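You operate a simulated robot arm through the tools that you are given. There is no shell and no other tool. Be economical: measure what you need, move in short steps, check, and stop when the job is done.

Carry out the task below with a simulated robot arm. There is one attempt and no reset: what you move stays moved.

TASK
Peel the liner off the clamped black panel, then free the panel.
Fine: peel while the vice holds it; liner into the grey tray, panel on the bench between the vice and that tray.
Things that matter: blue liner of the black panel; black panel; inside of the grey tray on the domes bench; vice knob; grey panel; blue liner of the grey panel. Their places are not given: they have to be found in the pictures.

It is judged by the outcome, as a careful person would: the job done as asked, and still so three seconds after it is handed in. It fails if anything else is knocked over, pushed out of place, dropped, spilled or broken.

THE ROBOT
A 7-joint arm with a two-finger parallel gripper, fixed in place. Base frame: the origin is at the foot of the arm, x ahead of it, y to its left, z up. Lengths are in cm, angles in rad, forces in N, time in s.
With the tool pointing down near the work surface it reaches from about 24 to 68 cm from the base axis. Its first joint turns from -1.152 to 1.152 rad. Payload 2.4 kg.
Tool frame: the origin (TCP) lies between the finger pads and is the grasp point; the fingertips stand 3 cm ahead of it; z points along the fingers, y is the line along which they close. The gripper opens to 9.4 cm. The fingers are 2.8 cm wide and 1 cm thick; the gripper's body (5 by 9.6 cm) begins 5.5 cm behind the TCP.
Orientation is told as [roll, pitch, yaw] about the base's x, y, z axes, in that order, counted from this pose: with the fingers straight down and closing along the base's y, the tool's x points along the base's -x, its y along +y and its z along -z.

THE INTERFACE
- The arm moves only by the tool move_arm. Its argument "commands" is a list that holds one entry, the list of rows, each a list of 7 numbers: the shift along the base's x, y, z in units of 20 mm (1.0 is 20 mm), then the turn, a rotation vector about the base's x, y, z in units of 4 degrees (1.0 is 4 degrees), then the gripper command, from -1 (shut) to 1 (fully open), values between in proportion. In form: [[[x, y, z, rx, ry, rz, jaw], ...]]. A call has 1 to 20 rows; each row shifts and turns the commanded pose from where the row before left it. A call with a number of a shift or a turn outside -1 to 1 is refused whole. A row lasts 0.2 s, in which the tool goes at most 5 cm and 0.15 rad; a call with a longer step from one row to the next is refused whole, and so is a gripper value outside its range. A pose out of reach is approached as far as the arm can. The call stops where the force on the tool passes 40 N (or 10 N more than at its start, if that is more) or the arm is blocked; 0.2 s more then pass. The fingers move at their own pace (about 15.3 cm/s each) and stop on an object; they squeeze with about 29 N. The grip force told is the motor's: it shows also when the fingers shut on nothing. Time passes only in rows, and 0.2 s behind the last, so rows that do not move let the fingers close. It gives the time, the measured TCP pose, the force on the tool (base axes), the opening and the grip force at its end, in the units of the frame above (readings bear some noise).
- Cameras (640 x 400 px; columns grow to the right, rows downward): "scene" is fixed at [5.2, 47.19, 144.02]; the picture's right is [-0.71, -0.70, 0.00], its down [-0.39, 0.39, -0.83] and it looks along [0.58, -0.60, -0.55] (base axes); focal length 341 px, centre (320, 200). "wrist" rides on the gripper at [-3.7, 0, -5.8] in the tool frame; the picture's right is [0.00, -1.00, 0.00], its down [0.97, 0.00, -0.24] and it looks along [0.24, 0.00, 0.97] (tool axes); focal length 218 px, centre (320, 200).
- capture(camera): a new picture of that camera. No time passes.
- point_at(camera, pixels): for up to 12 pixels [column, row] of the newest picture of that camera ("zoom" is the newest enlarged one), the place [x, y, z] in the base frame of the surface seen there, good to about 0.3 cm, but the place of the scene camera against the robot may be out by one fixed shift of up to 1.8 cm in any direction. No time passes.
- enlarge(camera, box): a new picture of the part [left, top, right, bottom] of that camera's present view, enlarged. No time passes.
- close_job(): hands the job in; it is judged then, once.

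Work in short steps. Measure before you move; look again where a grasp or a placing could have gone wrong, and mend it. You have 80 turns and 54 pictures in all, the two below and enlarged ones among them. Open the gripper and draw the arm clear of the work before you hand the job in, unless the task says otherwise; then end with one line.

The tools are called after ">>>" by a JSON object that holds its "api" and its "payload". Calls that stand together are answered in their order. move_arm: Moves the arm, as the interface text tells. Its arguments: {"type":"object","properties":{"commands":{"type":"array"}},"required":["commands"]} The other tools are called the same way: capture (camera) takes a picture; point_at (camera, pixels) gives the place of the surface under pixels of a picture; enlarge (camera, box) takes an enlarged picture of a part of a camera's view; close_job () hands the job in.

At the start:

```text
t: 0.0
ee_pos: [31.86, -13.23, 114.76]
tool_rot: [0.0, 0.0, -0.001]
contact_force: [0.4, 0.0, 0.5]
grip_width: 9.38
grip_force: 0.0
```

scene: 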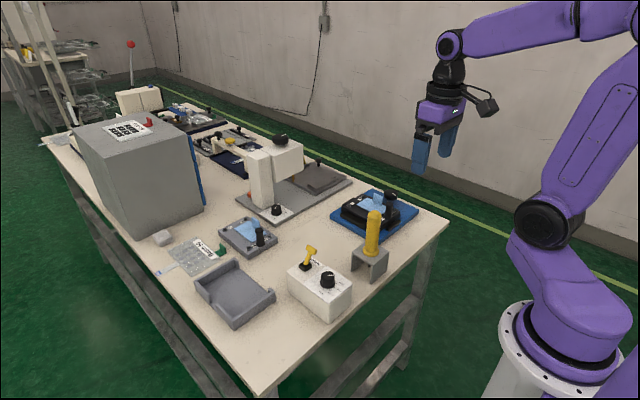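
wrist: 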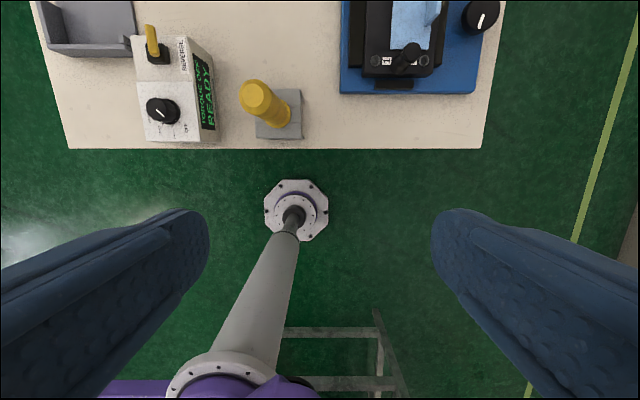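

The scene shows a blue vice at about (375,215) and a second panel with blue film at (248,237). I'll enlarge both.

>>> {"api": "enlarge", "payload": {"camera": "scene", "box": [310, 170, 450, 260]}}

>>> {"api": "enlarge", "payload": {"camera": "scene", "box": [140, 200, 370, 340]}}

```text
4.44 times, centred on (380, 215) of scene
```

zoom: 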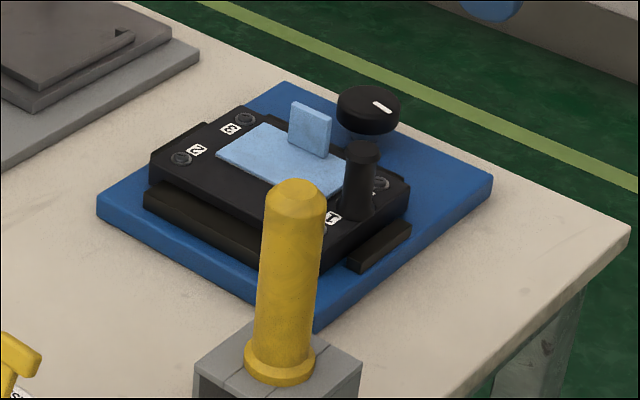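

```text
2.78 times, centred on (255, 270) of scene
```

zoom: 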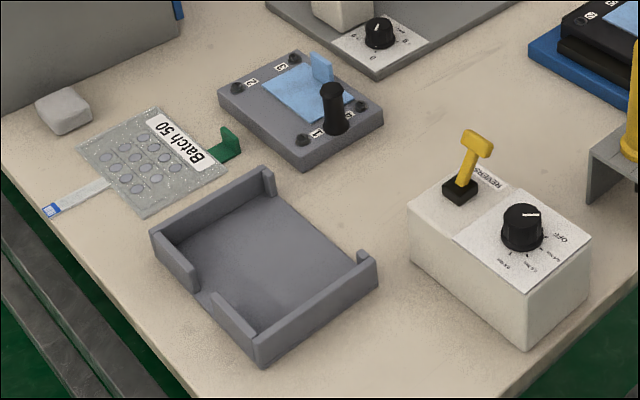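

I'll measure key points in the scene picture: tray, box, yellow handle, liner tab, vice knob, panel.

>>> {"api": "capture", "payload": {"camera": "scene"}}

>>> {"api": "point_at", "payload": {"camera": "scene", "pixels": [[235, 290], [270, 293], [232, 323], [200, 280], [248, 237], [320, 290], [374, 217], [378, 199], [389, 195], [370, 255], [340, 208], [300, 235]]}}

>>> {"api": "enlarge", "payload": {"camera": "scene", "box": [335, 185, 415, 235]}}

```text
49 pictures are left
```

scene: 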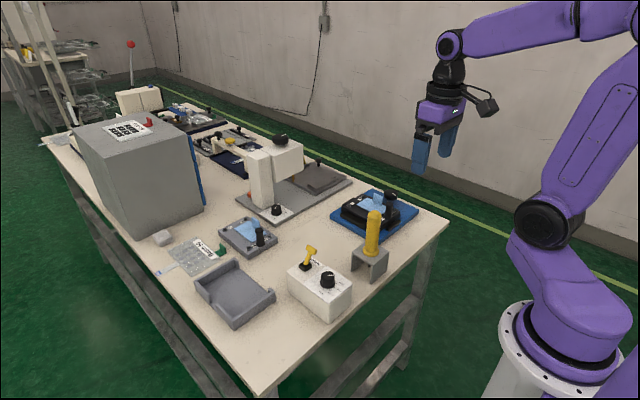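

```text
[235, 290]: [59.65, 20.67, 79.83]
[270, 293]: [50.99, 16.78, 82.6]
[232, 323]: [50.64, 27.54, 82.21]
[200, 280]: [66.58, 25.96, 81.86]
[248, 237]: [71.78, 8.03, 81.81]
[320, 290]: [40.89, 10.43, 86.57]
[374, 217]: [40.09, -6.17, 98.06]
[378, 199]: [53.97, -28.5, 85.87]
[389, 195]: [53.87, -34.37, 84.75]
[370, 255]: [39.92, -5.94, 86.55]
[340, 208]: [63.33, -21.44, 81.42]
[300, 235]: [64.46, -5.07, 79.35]
```

```text
8.00 times, centred on (375, 210) of scene
```

zoom: 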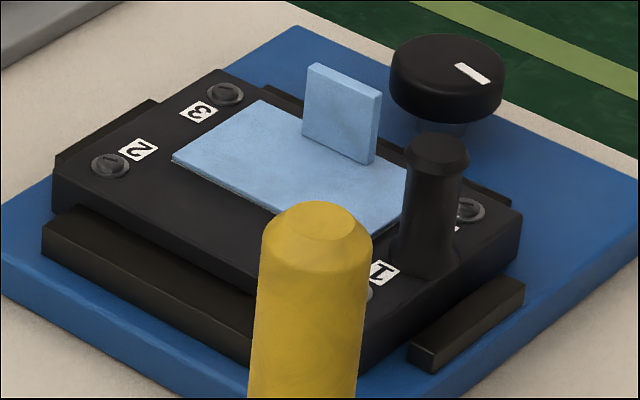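

Next I'll move over the vice for a wrist look.

>>> {"api": "move_arm", "payload": {"commands": [[[1, -0.8, 0, 0, 0, 0, 1], [1, -0.8, 0, 0, 0, 0, 1], [1, -0.8, 0, 0, 0, 0, 1], [1, -0.8, 0, 0, 0, 0, 1], [1, -0.8, 0, 0, 0, 0, 1], [1, -0.8, 0, 0, 0, 0, 1], [1, -0.8, 0, 0, 0, 0, 1], [1, -0.8, 0, 0, 0, 0, 1], [0, 0, 0, 0, 0, 0, 1]]]}}

>>> {"api": "capture", "payload": {"camera": "wrist"}}

```text
t: 2.0
ee_pos: [47.77, -26.05, 114.81]
tool_rot: [-0.002, 0.001, 0.0]
contact_force: [0.4, 0.5, -0.7]
grip_width: 9.42
grip_force: 0.1
```

```text
47 pictures are left
```

wrist: 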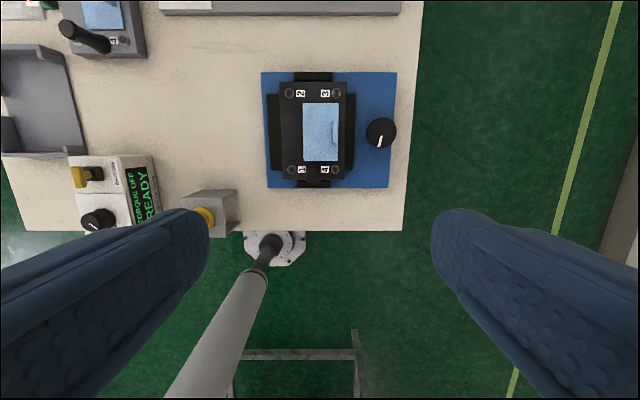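

>>> {"api": "enlarge", "payload": {"camera": "wrist", "box": [250, 60, 410, 200]}}

>>> {"api": "point_at", "payload": {"camera": "wrist", "pixels": [[320, 110], [335, 131], [380, 133], [381, 170], [315, 172], [275, 130], [347, 130], [286, 130], [315, 88], [320, 177], [160, 130], [225, 100]]}}

>>> {"api": "point_at", "payload": {"camera": "wrist", "pixels": [[40, 105], [75, 65], [205, 215], [232, 195], [150, 155], [110, 40], [163, 12], [5, 100], [70, 160], [85, 40]]}}

```text
2.86 times, centred on (330, 130) of wrist
```

zoom: 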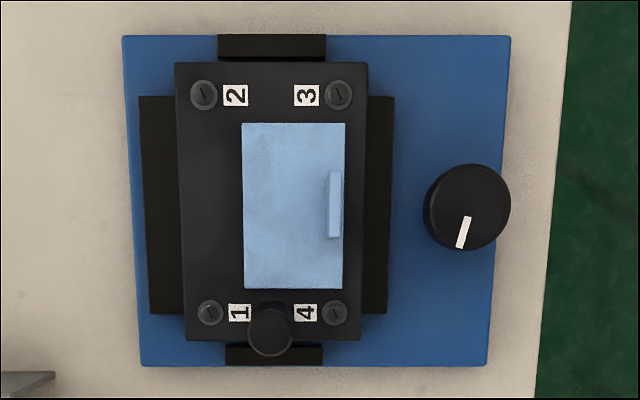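

```text
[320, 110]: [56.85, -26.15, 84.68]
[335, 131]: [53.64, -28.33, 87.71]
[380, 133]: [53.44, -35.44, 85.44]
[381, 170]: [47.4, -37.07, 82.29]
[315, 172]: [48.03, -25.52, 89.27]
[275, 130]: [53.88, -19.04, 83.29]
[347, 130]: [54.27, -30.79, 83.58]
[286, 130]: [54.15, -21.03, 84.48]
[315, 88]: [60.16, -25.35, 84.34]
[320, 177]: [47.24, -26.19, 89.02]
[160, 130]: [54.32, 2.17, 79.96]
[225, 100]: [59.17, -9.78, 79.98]
```

```text
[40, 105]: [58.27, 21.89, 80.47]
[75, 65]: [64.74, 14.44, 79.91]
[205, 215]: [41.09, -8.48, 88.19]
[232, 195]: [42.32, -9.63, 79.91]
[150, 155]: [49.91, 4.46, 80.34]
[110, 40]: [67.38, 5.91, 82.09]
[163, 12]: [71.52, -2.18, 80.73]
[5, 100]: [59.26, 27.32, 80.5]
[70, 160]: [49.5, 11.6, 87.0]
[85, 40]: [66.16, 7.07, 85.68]
```

Panel spans about x 47–62, y −21 to −30.5; the tab is at (53.6, −28.4) with its thin side along y. I'll descend above it for a close look.

>>> {"api": "move_arm", "payload": {"commands": [[[0.36, -0.15, -0.95, 0, 0, 0, 0], [0.36, -0.15, -0.95, 0, 0, 0, 0], [0.36, -0.15, -0.95, 0, 0, 0, 0], [0.36, -0.15, -0.95, 0, 0, 0, 0], [0.36, -0.15, -0.95, 0, 0, 0, 0], [0.36, -0.15, -0.95, 0, 0, 0, 0], [0.36, -0.15, -0.95, 0, 0, 0, 0], [0.36, -0.15, -0.95, 0, 0, 0, 0], [0, 0, 0, 0, 0, 0, 0]]]}}

>>> {"api": "capture", "payload": {"camera": "wrist"}}

```text
t: 4.0
ee_pos: [53.48, -28.3, 99.55]
tool_rot: [0.0, -0.001, -0.001]
contact_force: [-0.1, 0.0, -0.3]
grip_width: 4.73
grip_force: 0.1
```

```text
45 pictures are left
```

wrist: 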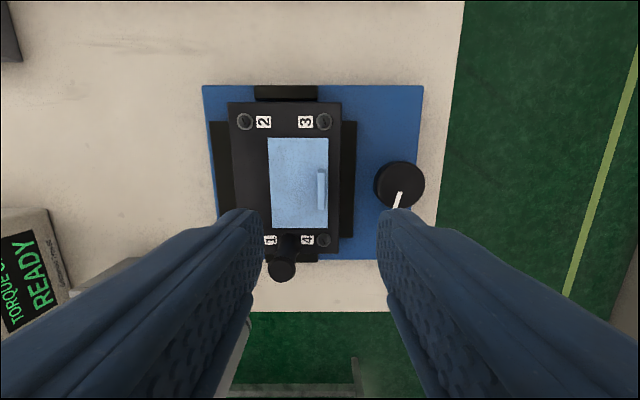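

>>> {"api": "enlarge", "payload": {"camera": "wrist", "box": [200, 80, 440, 290]}}

>>> {"api": "point_at", "payload": {"camera": "wrist", "pixels": [[323, 175], [323, 190], [323, 205], [318, 190], [300, 180], [328, 180], [245, 180], [336, 180], [399, 185], [399, 205], [282, 268], [280, 105]]}}

```text
1.90 times, centred on (320, 185) of wrist
```

zoom: 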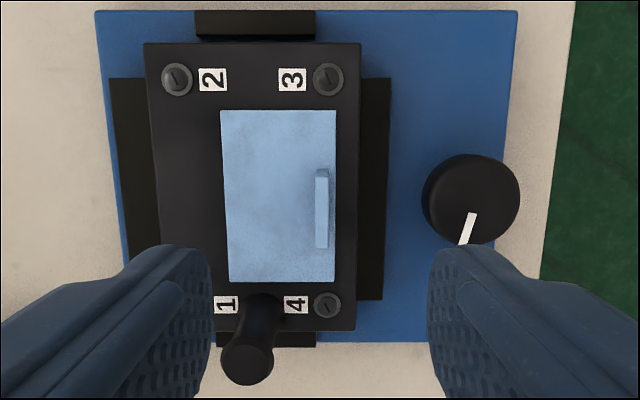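

```text
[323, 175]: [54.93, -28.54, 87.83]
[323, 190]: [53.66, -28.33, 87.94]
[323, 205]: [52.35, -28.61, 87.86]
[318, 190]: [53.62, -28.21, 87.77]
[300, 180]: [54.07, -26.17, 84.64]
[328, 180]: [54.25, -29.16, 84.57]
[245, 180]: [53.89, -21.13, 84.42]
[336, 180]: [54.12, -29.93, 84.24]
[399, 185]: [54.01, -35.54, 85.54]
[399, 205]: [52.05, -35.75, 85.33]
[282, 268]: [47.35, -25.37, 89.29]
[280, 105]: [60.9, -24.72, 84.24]
```

Tab spans x 52.2–55, centre y ≈ −28.4, top z ≈ 87.9, panel top ≈ 84.6. I'll descend to TCP z ≈ 88.2 with the jaws at 4 cm.

>>> {"api": "move_arm", "payload": {"commands": [[[0.05, -0.06, -0.9, 0, 0, 0, -0.2], [0, 0, -0.9, 0, 0, 0, -0.2], [0, 0, -0.9, 0, 0, 0, -0.2], [0, 0, -0.9, 0, 0, 0, -0.2], [0, 0, -0.9, 0, 0, 0, -0.2], [0, 0, -0.6, 0, 0, 0, -0.2], [0, 0, -0.4, 0, 0, 0, -0.2], [0, 0, -0.1, 0, 0, 0, -0.2], [0, 0, 0, 0, 0, 0, -0.2]]]}}

>>> {"api": "capture", "payload": {"camera": "wrist"}}

>>> {"api": "enlarge", "payload": {"camera": "scene", "box": [335, 165, 431, 225]}}

```text
t: 6.0
ee_pos: [53.63, -28.45, 88.52]
tool_rot: [-0.001, 0.0, 0.001]
contact_force: [0.1, -0.3, 0.5]
grip_width: 3.8
grip_force: 0.0
```

```text
43 pictures are left
```

wrist: 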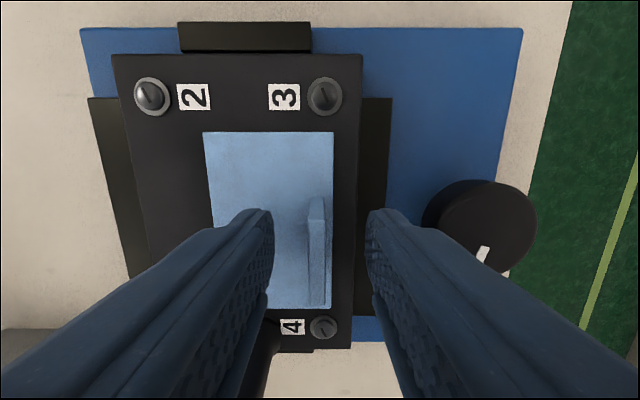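

```text
6.67 times, centred on (383, 195) of scene
```

zoom: 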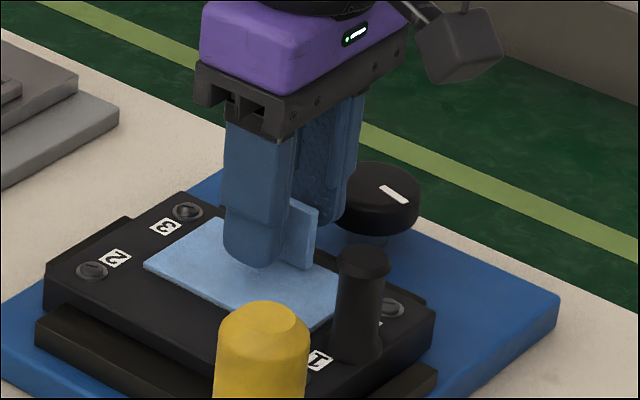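

The tab is between the fingers. Close and check grip.

>>> {"api": "move_arm", "payload": {"commands": [[[0, 0, 0, 0, 0, 0, -1], [0, 0, 0, 0, 0, 0, -1], [0, 0, 0, 0, 0, 0, -1]]]}}

>>> {"api": "capture", "payload": {"camera": "wrist"}}

```text
t: 6.8
ee_pos: [53.54, -28.48, 88.6]
tool_rot: [0.0, -0.001, -0.001]
contact_force: [-0.6, 0.3, 0.5]
grip_width: 0.47
grip_force: 29.2
```

```text
41 pictures are left
```

wrist: 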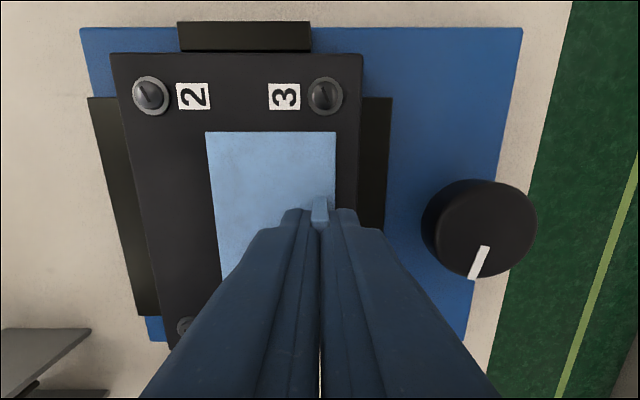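

The tab is held (0.47 cm). I'll peel slowly up and towards +y.

>>> {"api": "move_arm", "payload": {"commands": [[[0, 0.1, 0.15, 0, 0, 0, -1], [0, 0.1, 0.15, 0, 0, 0, -1], [0, 0.1, 0.15, 0, 0, 0, -1], [0, 0.1, 0.15, 0, 0, 0, -1], [0, 0.1, 0.15, 0, 0, 0, -1], [0, 0.1, 0.15, 0, 0, 0, -1]]]}}

>>> {"api": "enlarge", "payload": {"camera": "scene", "box": [335, 165, 431, 225]}}

```text
t: 8.2
ee_pos: [53.65, -27.45, 89.99]
tool_rot: [-0.001, 0.0, 0.0]
contact_force: [1.1, 0.0, -0.8]
grip_width: 0.46
grip_force: 28.9
```

```text
6.67 times, centred on (383, 195) of scene
```

zoom: 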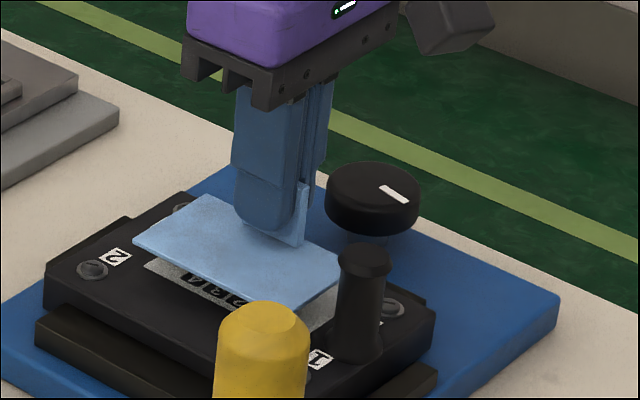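

The liner came off cleanly as a stiff sheet. Lift straight up, then carry toward the tray.

>>> {"api": "move_arm", "payload": {"commands": [[[0, 0, 0.5, 0, 0, 0, -1], [0, 0, 0.9, 0, 0, 0, -1], [0, 0, 0.9, 0, 0, 0, -1], [0, 0, 0.9, 0, 0, 0, -1], [0, 0, 0.9, 0, 0, 0, -1], [0, 0, 0.9, 0, 0, 0, -1], [0, 0, 0.9, 0, 0, 0, -1], [0, 0, 0.9, 0, 0, 0, -1], [0, 0, 0.6, 0, 0, 0, -1]]]}}

>>> {"api": "move_arm", "payload": {"commands": [[[0.1, 1, 0, 0, 0, 0, -1], [0.1, 1, 0, 0, 0, 0, -1], [0.1, 1, 0, 0, 0, 0, -1], [0.1, 1, 0, 0, 0, 0, -1], [0.1, 1, 0, 0, 0, 0, -1], [0.1, 1, 0, 0, 0, 0, -1], [0.1, 1, 0, 0, 0, 0, -1], [0.1, 1, 0, 0, 0, 0, -1], [0.1, 1, 0, 0, 0, 0, -1], [0.1, 1, 0, 0, 0, 0, -1], [0.1, 1, 0, 0, 0, 0, -1], [0.1, 1, 0, 0, 0, 0, -1], [0.1, 1, 0, 0, 0, 0, -1], [0.1, 1, 0, 0, 0, 0, -1], [0.1, 1, 0, 0, 0, 0, -1], [0.1, 1, 0, 0, 0, 0, -1], [0.1, 1, 0, 0, 0, 0, -1], [0.1, 1, 0, 0, 0, 0, -1], [0, 1, 0, 0, 0, 0, -1], [0, 1, 0, 0, 0, 0, -1]]]}}

>>> {"api": "capture", "payload": {"camera": "wrist"}}

>>> {"api": "capture", "payload": {"camera": "scene"}}

```text
t: 10.2
ee_pos: [53.56, -27.43, 105.01]
tool_rot: [0.0, -0.001, -0.001]
contact_force: [0.3, 0.0, 0.5]
grip_width: 0.45
grip_force: 28.8
```

```text
t: 14.4
ee_pos: [57.18, 12.66, 105.05]
tool_rot: [-0.001, 0.001, 0.0]
contact_force: [0.1, -0.2, -0.1]
grip_width: 0.46
grip_force: 29.0
```

```text
39 pictures are left
```

wrist: 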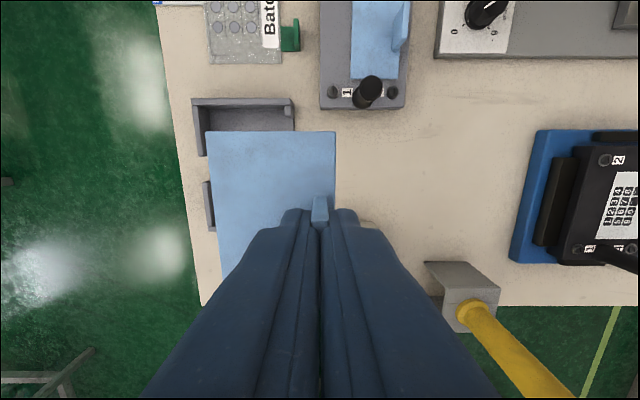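

```text
38 pictures are left
```

scene: 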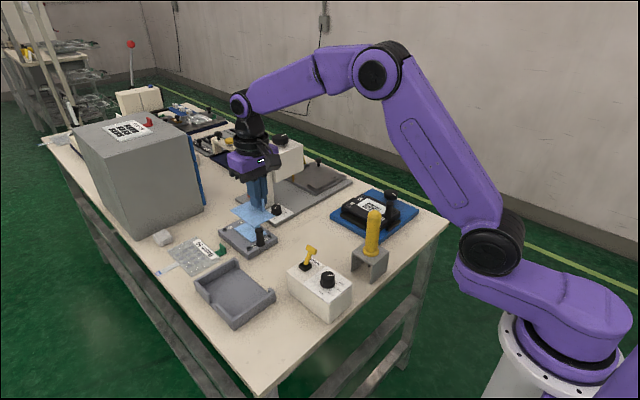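

Measure tray wall corners in the scene picture.

>>> {"api": "enlarge", "payload": {"camera": "scene", "box": [185, 245, 285, 335]}}

>>> {"api": "point_at", "payload": {"camera": "wrist", "pixels": [[200, 130], [291, 112], [242, 100], [205, 205], [245, 120], [315, 200], [230, 250], [368, 219], [330, 140]]}}

```text
4.44 times, centred on (235, 290) of scene
```

zoom: 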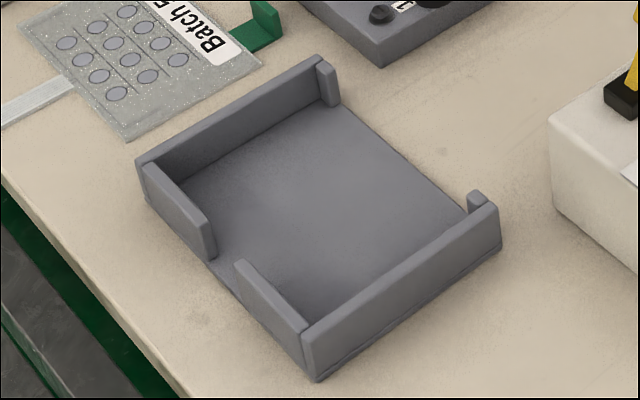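

```text
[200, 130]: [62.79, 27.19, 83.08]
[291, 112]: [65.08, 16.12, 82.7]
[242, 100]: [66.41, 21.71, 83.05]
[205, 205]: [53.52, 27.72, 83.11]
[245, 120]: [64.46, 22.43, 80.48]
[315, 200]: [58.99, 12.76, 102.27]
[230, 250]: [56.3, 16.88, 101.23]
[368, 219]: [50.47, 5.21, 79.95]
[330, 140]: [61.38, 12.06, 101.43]
```

>>> {"api": "point_at", "payload": {"camera": "zoom", "pixels": [[315, 65], [145, 160], [310, 335], [490, 210], [205, 225], [245, 270], [475, 200], [328, 85], [400, 180], [300, 220], [230, 120], [410, 265]]}}

```text
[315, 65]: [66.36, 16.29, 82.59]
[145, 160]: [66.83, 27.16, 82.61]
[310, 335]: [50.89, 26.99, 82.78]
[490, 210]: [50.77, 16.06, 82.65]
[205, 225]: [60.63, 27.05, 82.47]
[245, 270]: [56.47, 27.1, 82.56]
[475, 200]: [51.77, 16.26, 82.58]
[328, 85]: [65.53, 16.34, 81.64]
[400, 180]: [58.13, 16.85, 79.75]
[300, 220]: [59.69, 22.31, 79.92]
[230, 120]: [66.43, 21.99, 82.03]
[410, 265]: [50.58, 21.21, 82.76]
```

Tray inside spans x 51–66, y 16–27, floor ≈ 80.3; liner centre is TCP + (0.2, 2.25). I'll move to (58.6, 19) and lower.

>>> {"api": "move_arm", "payload": {"commands": [[[0.2, 0.8, 0, 0, 0, 0, -1], [0.2, 0.8, 0, 0, 0, 0, -1], [0.2, 0.8, 0, 0, 0, 0, -1], [0.1, 0.8, 0, 0, 0, 0, -1], [0, 0, -0.9, 0, 0, 0, -1], [0, 0, -0.9, 0, 0, 0, -1], [0, 0, -0.9, 0, 0, 0, -1], [0, 0, -0.9, 0, 0, 0, -1], [0, 0, -0.9, 0, 0, 0, -1], [0, 0, -0.9, 0, 0, 0, -1], [0, 0, -0.9, 0, 0, 0, -1], [0, 0, -0.9, 0, 0, 0, -1], [0, 0, 0, 0, 0, 0, -1]]]}}

>>> {"api": "enlarge", "payload": {"camera": "scene", "box": [175, 200, 335, 340]}}

```text
t: 17.2
ee_pos: [58.6, 19.03, 90.58]
tool_rot: [-0.001, -0.001, 0.0]
contact_force: [-0.4, 0.9, -0.2]
grip_width: 0.46
grip_force: 29.4
```

```text
2.86 times, centred on (255, 270) of scene
```

zoom: 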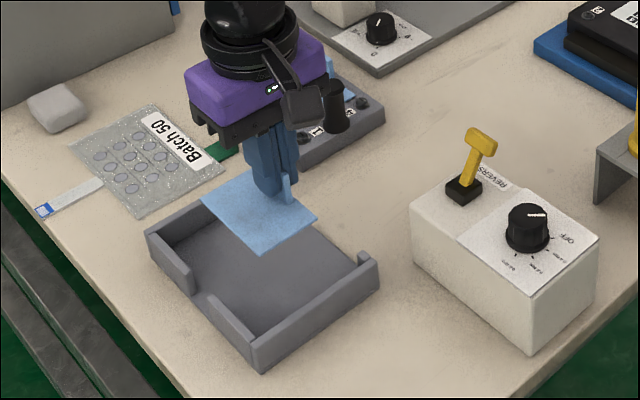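

Positioned over the tray; lower to about z 84.7, release, rise.

>>> {"api": "move_arm", "payload": {"commands": [[[0, 0, -0.9, 0, 0, 0, -1], [0, 0, -0.8, 0, 0, 0, -1], [0, 0, -0.6, 0, 0, 0, -1], [0, 0, -0.4, 0, 0, 0, -1], [0, 0, -0.2, 0, 0, 0, -1], [0, 0, -0.05, 0, 0, 0, -1], [0, 0, 0, 0, 0, 0, -1]]]}}

>>> {"api": "enlarge", "payload": {"camera": "scene", "box": [175, 200, 335, 340]}}

```text
t: 18.8
ee_pos: [58.59, 19.12, 84.75]
tool_rot: [0.001, -0.002, 0.0]
contact_force: [-0.2, -0.4, -0.1]
grip_width: 0.46
grip_force: 29.4
```

```text
2.86 times, centred on (255, 270) of scene
```

zoom: 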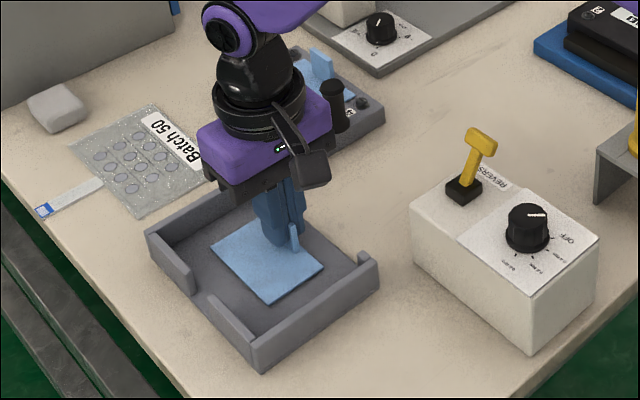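

The liner is at the tray floor inside the walls. Release gently and rise.

>>> {"api": "move_arm", "payload": {"commands": [[[0, 0, 0, 0, 0, 0, -0.8], [0, 0, 0, 0, 0, 0, -0.5], [0, 0, 0, 0, 0, 0, -0.5], [0, 0, 0.4, 0, 0, 0, -0.5], [0, 0, 0.8, 0, 0, 0, -0.5], [0, 0, 1, 0, 0, 0, -0.5], [0, 0, 1, 0, 0, 0, -0.5], [0, 0, 1, 0, 0, 0, -0.5], [0, 0, 1, 0, 0, 0, -0.5], [0, 0, 1, 0, 0, 0, -0.5], [0, 0, 1, 0, 0, 0, -0.5], [0, 0, 1, 0, 0, 0, -0.5], [0, 0, 1, 0, 0, 0, -0.5], [0, 0, 1, 0, 0, 0, -0.5]]]}}

>>> {"api": "enlarge", "payload": {"camera": "scene", "box": [175, 200, 335, 340]}}

```text
t: 21.8
ee_pos: [58.61, 18.97, 105.15]
tool_rot: [-0.001, 0.0, 0.001]
contact_force: [0.0, 0.1, -0.4]
grip_width: 2.33
grip_force: 0.0
```

```text
2.86 times, centred on (255, 270) of scene
```

zoom: 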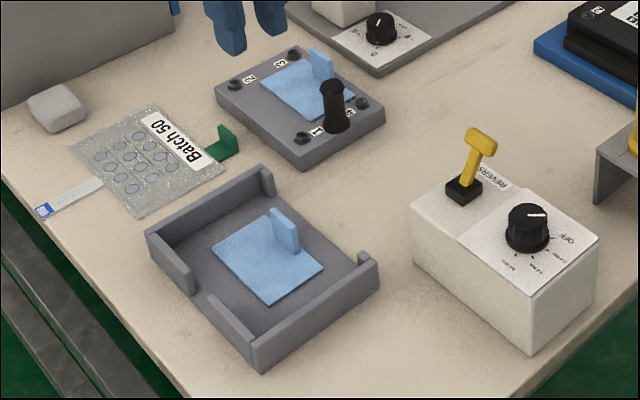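

The liner rests in the tray. Now travel back to above the vice knob at (53.5, −35.5).

>>> {"api": "move_arm", "payload": {"commands": [[[-0.1, -1, 0, 0, 0, 0, 0], [-0.1, -1, 0, 0, 0, 0, 0], [-0.1, -1, 0, 0, 0, 0, 0], [-0.1, -1, 0, 0, 0, 0, 0], [-0.1, -1, 0, 0, 0, 0, 0], [-0.1, -1, 0, 0, 0, 0, 0], [-0.1, -1, 0, 0, 0, 0, 0], [-0.1, -1, 0, 0, 0, 0, 0], [-0.1, -1, 0, 0, 0, 0, 0], [-0.1, -1, 0, 0, 0, 0, 0], [-0.1, -1, 0, 0, 0, 0, 0], [-0.1, -1, 0, 0, 0, 0, 0], [-0.1, -1, 0, 0, 0, 0, 0], [-0.1, -1, 0, 0, 0, 0, 0], [-0.1, -1, 0, 0, 0, 0, 0], [-0.1, -1, 0, 0, 0, 0, 0], [-0.1, -1, 0, 0, 0, 0, 0], [-0.1, -1, 0, 0, 0, 0, 0], [-0.1, -1, 0, 0, 0, 0, 0], [-0.1, -1, 0, 0, 0, 0, 0]]]}}

>>> {"api": "move_arm", "payload": {"commands": [[[-0.1, -1, 0, 0, 0, 0, 0.3], [-0.1, -1, 0, 0, 0, 0, 0.3], [-0.1, -1, 0, 0, 0, 0, 0.3], [-0.1, -1, 0, 0, 0, 0, 0.3], [-0.1, -1, 0, 0, 0, 0, 0.3], [0, -1, 0, 0, 0, 0, 0.3], [0, -1, 0, 0, 0, 0, 0.3], [0, -0.3, -0.6, 0, 0, 0, 0.3], [0, 0, -0.6, 0, 0, 0, 0.3], [0, 0, 0, 0, 0, 0, 0.3]]]}}

>>> {"api": "capture", "payload": {"camera": "wrist"}}

>>> {"api": "enlarge", "payload": {"camera": "wrist", "box": [160, 100, 400, 250]}}

```text
t: 26.0
ee_pos: [54.67, -21.01, 105.38]
tool_rot: [0.002, -0.001, 0.001]
contact_force: [-1.0, 0.3, -0.5]
grip_width: 4.67
grip_force: 0.0
```

```text
t: 28.2
ee_pos: [53.72, -35.62, 102.86]
tool_rot: [0.002, 0.0, 0.0]
contact_force: [1.2, -0.5, -0.4]
grip_width: 6.08
grip_force: 0.1
```

```text
33 pictures are left
```

wrist: 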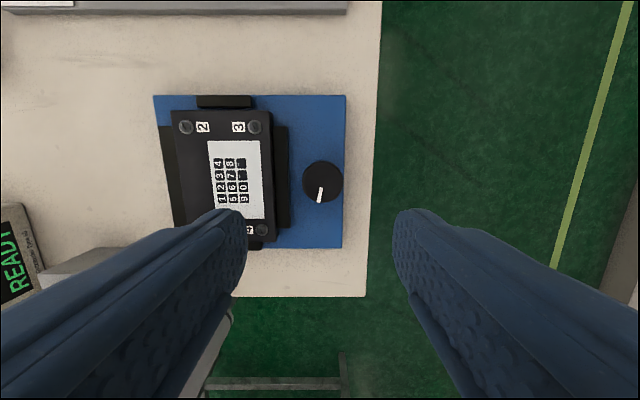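

```text
2.67 times, centred on (280, 175) of wrist
```

zoom: 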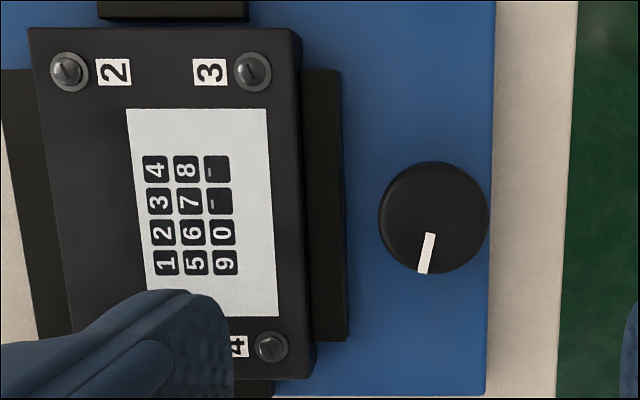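

>>> {"api": "point_at", "payload": {"camera": "wrist", "pixels": [[322, 182], [305, 182], [340, 182], [322, 163], [322, 199], [282, 180], [320, 215], [265, 170]]}}

>>> {"api": "enlarge", "payload": {"camera": "scene", "box": [335, 165, 431, 225]}}

```text
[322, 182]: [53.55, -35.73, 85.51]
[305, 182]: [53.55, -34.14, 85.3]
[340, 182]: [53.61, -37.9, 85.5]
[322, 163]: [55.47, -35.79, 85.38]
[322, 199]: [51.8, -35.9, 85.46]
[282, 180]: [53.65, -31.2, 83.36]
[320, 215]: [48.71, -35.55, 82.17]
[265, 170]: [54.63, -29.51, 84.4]
```

```text
6.67 times, centred on (383, 195) of scene
```

zoom: 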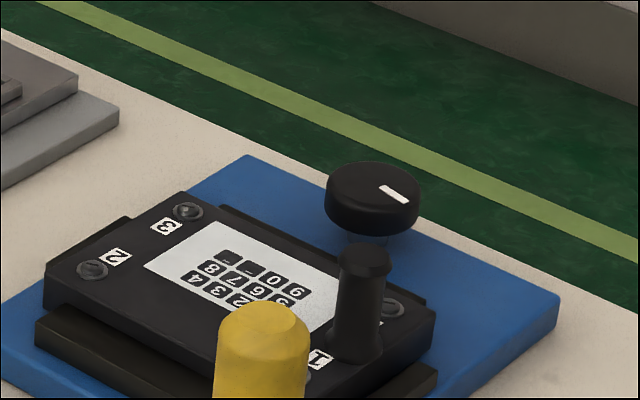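

Knob: centre (53.55, −35.95), ~4.3 cm wide, top z 85.5. I'll pre-turn −40°, then descend around it with a 6 cm opening.

>>> {"api": "move_arm", "payload": {"commands": [[[-0.08, -0.16, -0.5, 0, 0, -1, 0.35], [0, 0, -0.6, 0, 0, -1, 0.35], [0, 0, -0.6, 0, 0, -1, 0.35], [0, 0, -0.6, 0, 0, -1, 0.35], [0, 0, -0.6, 0, 0, -1, 0.35], [0, 0, -0.6, 0, 0, -1, 0.35], [0, 0, -0.6, 0, 0, -1, 0.35], [0, 0, -0.6, 0, 0, -1, 0.35], [0, 0, -0.6, 0, 0, -1, 0.35], [0, 0, -0.6, 0, 0, -1, 0.35], [0, 0, 0, 0, 0, 0, 0.35]]]}}

>>> {"api": "capture", "payload": {"camera": "wrist"}}

```text
t: 30.6
ee_pos: [53.43, -35.87, 90.93]
tool_rot: [0.0, -0.001, -0.699]
contact_force: [0.3, 0.4, -0.4]
grip_width: 6.37
grip_force: 0.1
```

```text
30 pictures are left
```

wrist: 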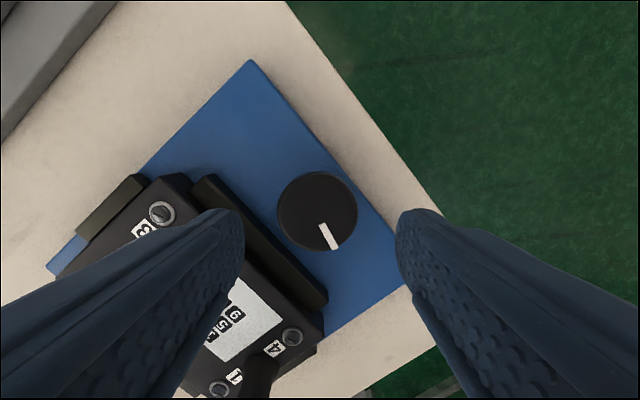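

>>> {"api": "move_arm", "payload": {"commands": [[[0.08, -0.06, -0.7, 0, 0, 0, 0.3], [0, 0, -0.7, 0, 0, 0, 0.3], [0, 0, -0.5, 0, 0, 0, 0.3], [0, 0, -0.25, 0, 0, 0, 0.3], [0, 0, 0, 0, 0, 0, 0.3]]]}}

>>> {"api": "move_arm", "payload": {"commands": [[[0, 0, 0, 0, 0, 0, -1], [0, 0, 0, 0, 0, 0, -1], [0, 0, 0, 0, 0, 0, -1]]]}}

>>> {"api": "enlarge", "payload": {"camera": "scene", "box": [335, 165, 431, 225]}}

```text
t: 31.8
ee_pos: [53.59, -35.95, 86.71]
tool_rot: [-0.001, -0.001, -0.698]
contact_force: [0.1, 0.1, -0.2]
grip_width: 6.13
grip_force: 0.0
```

```text
t: 32.6
ee_pos: [53.54, -35.88, 86.62]
tool_rot: [0.002, -0.001, -0.697]
contact_force: [2.7, 1.3, -2.8]
grip_width: 4.51
grip_force: 45.4
```

```text
6.67 times, centred on (383, 195) of scene
```

zoom: 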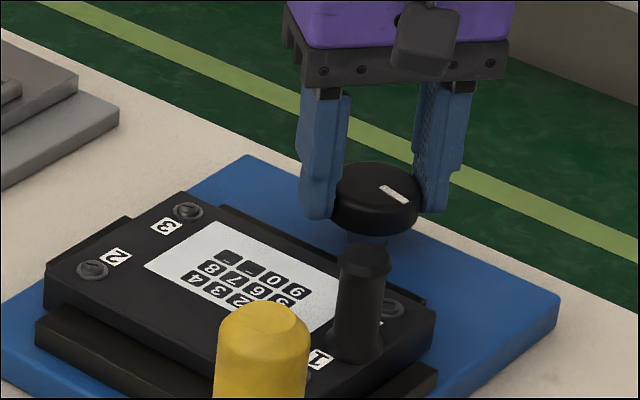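

The knob is gripped (4.5 cm). Turn counter-clockwise seen from above (+z) by 40° and check.

>>> {"api": "move_arm", "payload": {"commands": [[[0, 0, 0, 0, 0, 1, -1], [0, 0, 0, 0, 0, 1, -1], [0, 0, 0, 0, 0, 1, -1], [0, 0, 0, 0, 0, 1, -1], [0, 0, 0, 0, 0, 1, -1], [0, 0, 0, 0, 0, 1, -1], [0, 0, 0, 0, 0, 1, -1], [0, 0, 0, 0, 0, 1, -1], [0, 0, 0, 0, 0, 1, -1], [0, 0, 0, 0, 0, 1, -1]]]}}

>>> {"api": "enlarge", "payload": {"camera": "scene", "box": [335, 165, 431, 225]}}

```text
t: 34.8
ee_pos: [53.61, -35.85, 86.52]
tool_rot: [0.0, -0.001, 0.001]
contact_force: [0.1, 8.7, -1.4]
grip_width: 4.51
grip_force: 44.9
```

```text
6.67 times, centred on (383, 195) of scene
```

zoom: 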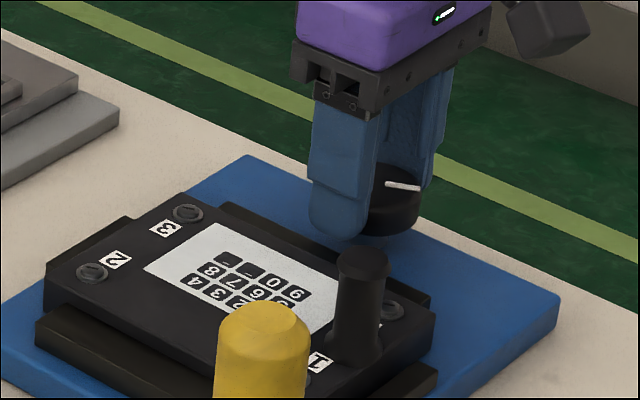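

The knob turns with the hand. Continue another 60°.

>>> {"api": "move_arm", "payload": {"commands": [[[0, 0, 0, 0, 0, 1, -1], [0, 0, 0, 0, 0, 1, -1], [0, 0, 0, 0, 0, 1, -1], [0, 0, 0, 0, 0, 1, -1], [0, 0, 0, 0, 0, 1, -1], [0, 0, 0, 0, 0, 1, -1], [0, 0, 0, 0, 0, 1, -1], [0, 0, 0, 0, 0, 1, -1], [0, 0, 0, 0, 0, 1, -1], [0, 0, 0, 0, 0, 1, -1], [0, 0, 0, 0, 0, 1, -1], [0, 0, 0, 0, 0, 1, -1], [0, 0, 0, 0, 0, 1, -1], [0, 0, 0, 0, 0, 1, -1], [0, 0, 0, 0, 0, 1, -1]]]}}

>>> {"api": "enlarge", "payload": {"camera": "scene", "box": [335, 165, 431, 225]}}

>>> {"api": "capture", "payload": {"camera": "wrist"}}

```text
t: 38.0
ee_pos: [53.55, -35.71, 86.65]
tool_rot: [0.006, 0.0, 1.052]
contact_force: [-8.9, 26.2, 5.2]
grip_width: 4.51
grip_force: 44.6
```

```text
6.67 times, centred on (383, 195) of scene
```

zoom: 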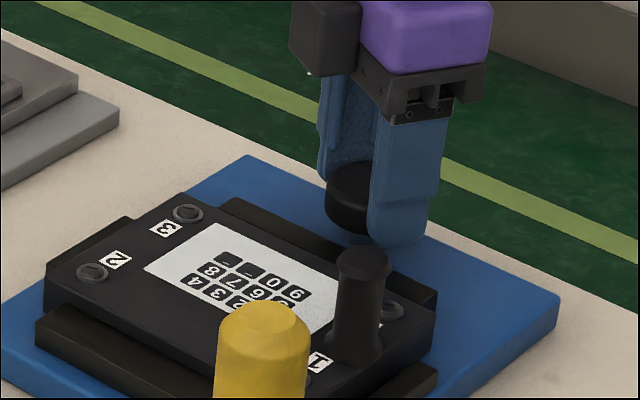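

```text
26 pictures are left
```

wrist: 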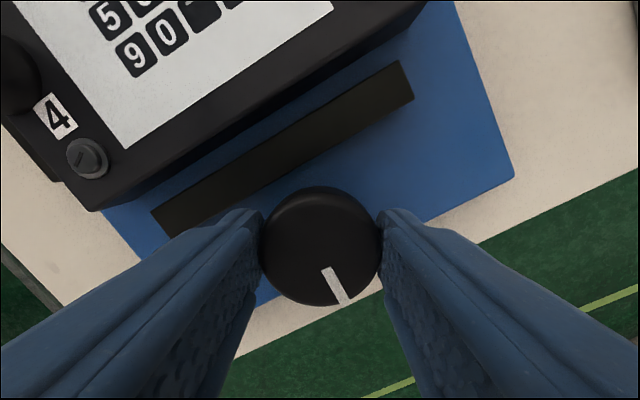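

The jaw has backed off from the panel (blue gap visible), while force has grown to 26 N. I'll release, rise, and inspect.

>>> {"api": "move_arm", "payload": {"commands": [[[0, 0, 0, 0, 0, 0, 0], [0, 0, 0, 0, 0, 0, 0.2], [0, 0, 0, 0, 0, 0, 0.2], [0, 0, 0.6, 0, 0, 0, 0.2], [0, 0, 1, 0, 0, 0, 0.2], [0, 0, 1, 0, 0, 0, 0.2], [0, 0, 1, 0, 0, 0, 0.2], [0, 0, 1, 0, 0, 0, 0.2], [0, 0, 1, 0, 0, 0, 0.2]]]}}

>>> {"api": "capture", "payload": {"camera": "wrist"}}

>>> {"api": "enlarge", "payload": {"camera": "scene", "box": [335, 165, 431, 225]}}

```text
t: 40.0
ee_pos: [53.77, -36.09, 97.8]
tool_rot: [0.0, -0.001, 1.047]
contact_force: [-0.1, 0.5, -0.2]
grip_width: 5.64
grip_force: 0.0
```

```text
25 pictures are left
```

wrist: 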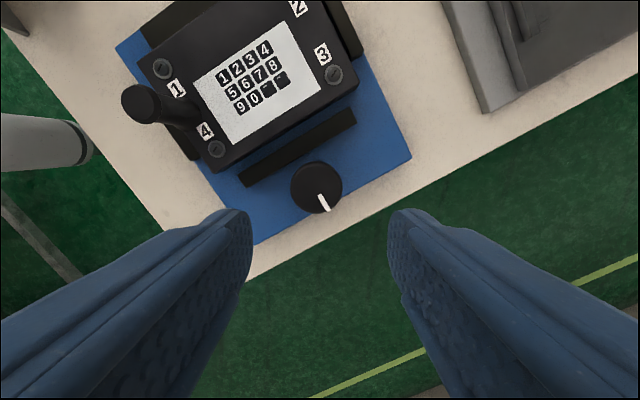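

```text
6.67 times, centred on (383, 195) of scene
```

zoom: 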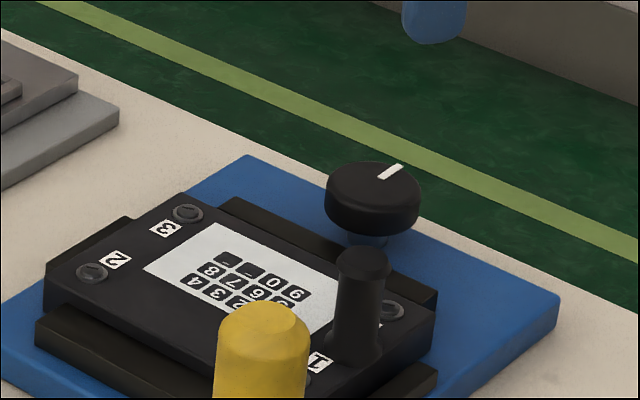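

The moving jaw has backed off ~1 cm; the panel is free. Next I'll go above the post (47.4, −25.4) and turn the hand to yaw 90° so the fingers close along x.

>>> {"api": "move_arm", "payload": {"commands": [[[-0.4, 0.67, 0, 0, 0, 1, 0.2], [-0.4, 0.67, 0, 0, 0, 1, 0.2], [-0.4, 0.67, 0, 0, 0, 1, 0.2], [-0.4, 0.67, 0, 0, 0, 1, 0.2], [-0.4, 0.67, 0, 0, 0, 1, 0], [-0.4, 0.67, 0, 0, 0, 1, 0], [-0.4, 0.67, 0, 0, 0, 1, 0], [-0.36, 0.66, 0, 0, 0, 0.5, 0], [0, 0, 0, 0, 0, 0, 0]]]}}

>>> {"api": "capture", "payload": {"camera": "wrist"}}

```text
t: 42.0
ee_pos: [47.19, -25.31, 97.75]
tool_rot: [0.0, 0.001, 1.572]
contact_force: [0.5, 0.3, -0.1]
grip_width: 4.7
grip_force: 0.0
```

```text
23 pictures are left
```

wrist: 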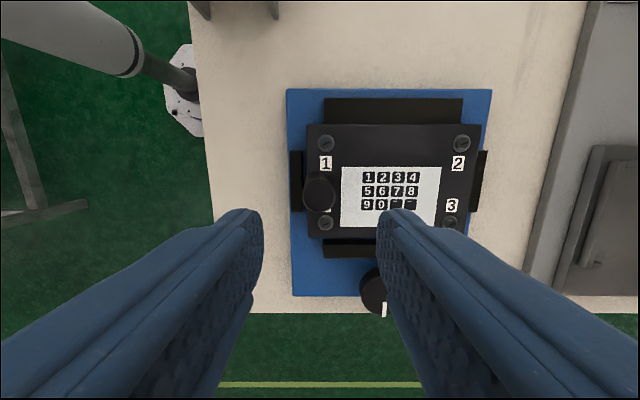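

>>> {"api": "point_at", "payload": {"camera": "wrist", "pixels": [[319, 186], [308, 186], [330, 186], [319, 178], [310, 150], [478, 150], [400, 128], [460, 230], [320, 205], [420, 105], [420, 135]]}}

>>> {"api": "enlarge", "payload": {"camera": "wrist", "box": [270, 80, 510, 240]}}

```text
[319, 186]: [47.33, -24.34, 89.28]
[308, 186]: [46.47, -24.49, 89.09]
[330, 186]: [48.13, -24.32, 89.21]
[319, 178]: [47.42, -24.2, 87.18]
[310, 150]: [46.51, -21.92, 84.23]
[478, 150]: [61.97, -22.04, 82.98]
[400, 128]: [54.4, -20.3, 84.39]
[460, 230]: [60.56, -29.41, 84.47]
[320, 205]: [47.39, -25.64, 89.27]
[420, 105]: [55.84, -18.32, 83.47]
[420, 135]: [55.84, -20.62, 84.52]
```

```text
2.50 times, centred on (390, 160) of wrist
```

zoom: 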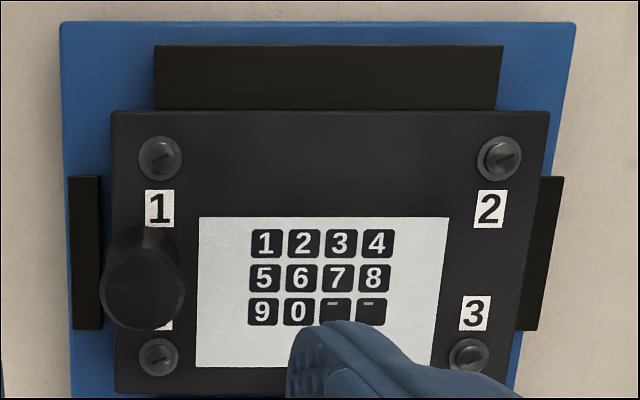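

Post centre ≈ (47.3, −25.1), between the fingers. Descend to TCP z ≈ 88.1 and close.

>>> {"api": "move_arm", "payload": {"commands": [[[0.05, 0.1, -0.9, 0, 0, 0, 0], [0, 0, -0.9, 0, 0, 0, 0], [0, 0, -0.9, 0, 0, 0, 0], [0, 0, -0.9, 0, 0, 0, 0], [0, 0, -0.7, 0, 0, 0, 0], [0, 0, -0.45, 0, 0, 0, 0], [0, 0, 0, 0, 0, 0, 0]]]}}

>>> {"api": "enlarge", "payload": {"camera": "scene", "box": [335, 165, 431, 225]}}

```text
t: 43.6
ee_pos: [47.26, -25.02, 88.23]
tool_rot: [0.0, 0.002, 1.57]
contact_force: [-0.7, 0.4, 0.7]
grip_width: 4.72
grip_force: 0.1
```

```text
6.67 times, centred on (383, 195) of scene
```

zoom: 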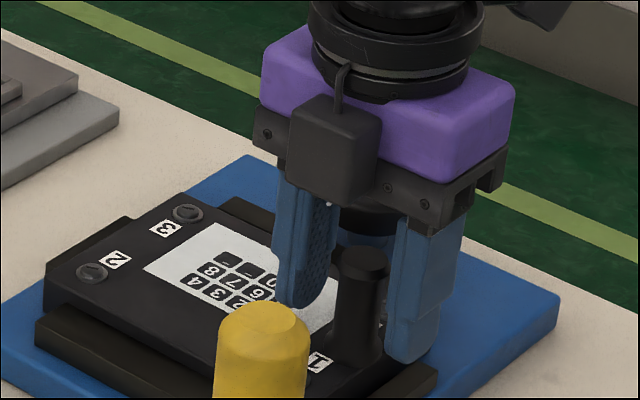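

>>> {"api": "move_arm", "payload": {"commands": [[[0, 0, 0, 0, 0, 0, -1], [0, 0, 0, 0, 0, 0, -1], [0, 0, 0, 0, 0, 0, -1]]]}}

>>> {"api": "capture", "payload": {"camera": "wrist"}}

```text
t: 44.4
ee_pos: [47.18, -25.07, 88.33]
tool_rot: [0.0, 0.001, 1.572]
contact_force: [1.6, 0.1, -0.5]
grip_width: 2.27
grip_force: 29.1
```

```text
20 pictures are left
```

wrist: 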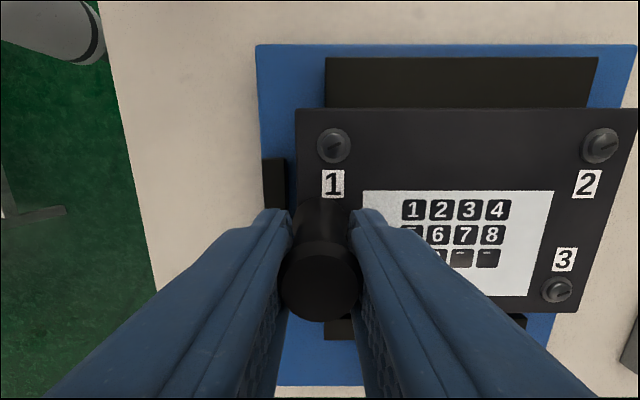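

The post is gripped (2.27 cm) at mid-pad. Lift 3 cm slowly and check tilt.

>>> {"api": "move_arm", "payload": {"commands": [[[0, 0, 0.1, 0, 0, 0, -1], [0, 0, 0.2, 0, 0, 0, -1], [0, 0, 0.3, 0, 0, 0, -1], [0, 0, 0.3, 0, 0, 0, -1], [0, 0, 0.3, 0, 0, 0, -1], [0, 0, 0.3, 0, 0, 0, -1]]]}}

>>> {"api": "enlarge", "payload": {"camera": "scene", "box": [335, 165, 431, 225]}}

```text
t: 45.8
ee_pos: [47.45, -25.0, 91.39]
tool_rot: [0.001, -0.001, 1.57]
contact_force: [0.0, 0.3, -0.6]
grip_width: 2.27
grip_force: 28.7
```

```text
6.67 times, centred on (383, 195) of scene
```

zoom: 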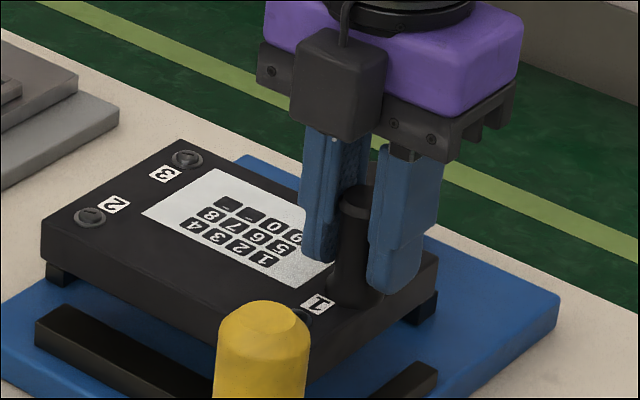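

The panel lifts level. Raise it 8 cm more, moving to +x.

>>> {"api": "move_arm", "payload": {"commands": [[[0, 0, 0.5, 0, 0, 0, -1], [0, 0, 0.5, 0, 0, 0, -1], [0, 0, 0.5, 0, 0, 0, -1], [0.3, 0, 0.5, 0, 0, 0, -1], [0.3, 0, 0.5, 0, 0, 0, -1], [0.3, 0, 0.5, 0, 0, 0, -1], [0.3, 0, 0.5, 0, 0, 0, -1], [0.3, 0, 0.5, 0, 0, 0, -1], [0.3, 0, 0, 0, 0, 0, -1]]]}}

>>> {"api": "move_arm", "payload": {"commands": [[[0, 0.3, 0, 0, 0, 0, -1], [0, 0.6, 0, 0, 0, 0, -1], [0, 0.6, 0, 0, 0, 0, -1], [0, 0.6, 0, 0, 0, 0, -1], [0, 0.6, 0, 0, 0, 0, -1], [0, 0.6, 0, 0, 0, 0, -1], [0, 0.6, 0, 0, 0, 0, -1], [0, 0.6, 0, 0, 0, 0, -1], [0, 0.6, 0, 0, 0, 0, -1], [0, 0.6, 0, 0, 0, 0, -1], [0, 0.6, 0, 0, 0, 0, -1], [0, 0.6, 0, 0, 0, 0, -1], [0, 0.6, 0, 0, 0, 0, -1], [0, 0.6, 0, 0, 0, 0, -1], [0, 0.6, 0, 0, 0, 0, -1], [0, 0.6, 0, 0, 0, 0, -1], [0, 0.6, 0, 0, 0, 0, -1], [0, 0.6, 0, 0, 0, 0, -1], [0, 0.4, 0, 0, 0, 0, -1], [0, 0, 0, 0, 0, 0, -1]]]}}

>>> {"api": "capture", "payload": {"camera": "scene"}}

>>> {"api": "capture", "payload": {"camera": "wrist"}}

```text
t: 47.8
ee_pos: [51.09, -24.9, 99.37]
tool_rot: [0.0, 0.001, 1.572]
contact_force: [-0.7, 0.9, -0.9]
grip_width: 2.27
grip_force: 29.6
```

```text
t: 52.0
ee_pos: [50.95, -3.44, 99.27]
tool_rot: [0.0, 0.001, 1.571]
contact_force: [-0.9, -0.2, -1.5]
grip_width: 2.27
grip_force: 28.8
```

```text
18 pictures are left
```

scene: 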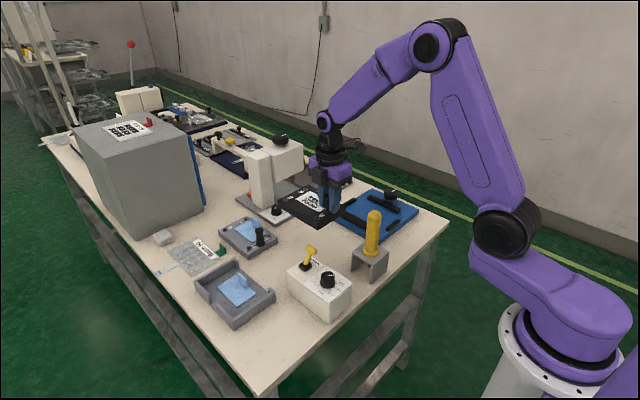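

```text
17 pictures are left
```

wrist: 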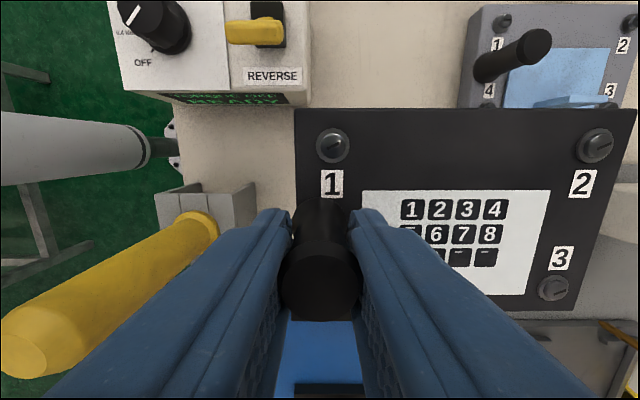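

Panel held level at (51, −3.4); the bench below is clear. Shift −1 cm in y and lower to just above the bench.

>>> {"api": "move_arm", "payload": {"commands": [[[0, -0.4, -0.5, 0, 0, 0, -1], [0, 0, -0.7, 0, 0, 0, -1], [0, 0, -0.7, 0, 0, 0, -1], [0, 0, -0.7, 0, 0, 0, -1], [0, 0, -0.7, 0, 0, 0, -1], [0, 0, -0.7, 0, 0, 0, -1], [0, 0, -0.7, 0, 0, 0, -1], [0, 0, -0.6, 0, 0, 0, -1], [0, 0, -0.5, 0, 0, 0, -1], [0, 0, -0.1, 0, 0, 0, -1], [0, 0, 0, 0, 0, 0, -1]]]}}

>>> {"api": "enlarge", "payload": {"camera": "scene", "box": [240, 165, 400, 285]}}

```text
t: 54.4
ee_pos: [51.04, -4.15, 87.47]
tool_rot: [0.0, 0.0, 1.571]
contact_force: [-0.5, -0.7, -0.7]
grip_width: 2.28
grip_force: 29.5
```

```text
3.33 times, centred on (320, 225) of scene
```

zoom: 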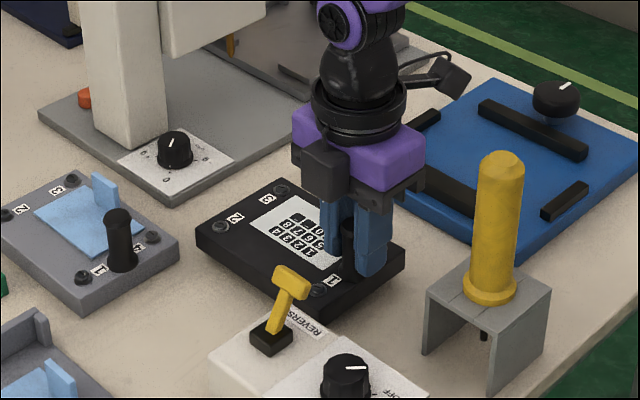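

>>> {"api": "move_arm", "payload": {"commands": [[[0, 0, -0.1, 0, 0, 0, -1], [0, 0, -0.1, 0, 0, 0, -1], [0, 0, -0.1, 0, 0, 0, -1], [0, 0, -0.1, 0, 0, 0, -1], [0, 0, -0.1, 0, 0, 0, -1], [0, 0, 0, 0, 0, 0, -1]]]}}

```text
t: 55.8
ee_pos: [51.03, -3.98, 86.48]
tool_rot: [-0.001, -0.001, 1.571]
contact_force: [-0.3, -0.8, -1.5]
grip_width: 2.26
grip_force: 28.8
```

>>> {"api": "move_arm", "payload": {"commands": [[[0, 0, -0.07, 0, 0, 0, -1], [0, 0, -0.07, 0, 0, 0, -1], [0, 0, -0.07, 0, 0, 0, -1], [0, 0, 0, 0, 0, 0, -1]]]}}

>>> {"api": "enlarge", "payload": {"camera": "scene", "box": [280, 205, 360, 265]}}

```text
t: 56.8
ee_pos: [51.05, -3.88, 86.23]
tool_rot: [-0.001, -0.001, 1.571]
contact_force: [-4.7, -3.9, 22.9]
grip_width: 2.25
grip_force: 29.1
```

```text
6.67 times, centred on (320, 235) of scene
```

zoom: 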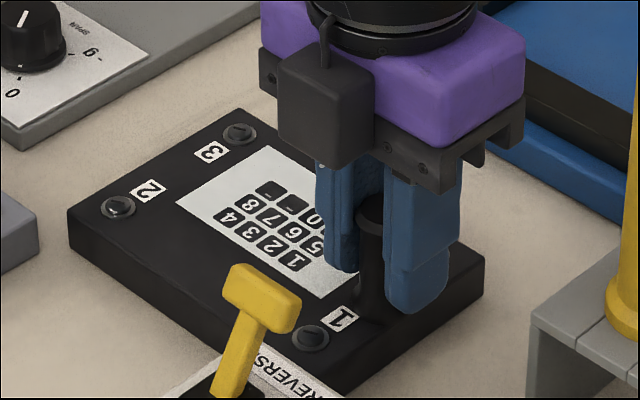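

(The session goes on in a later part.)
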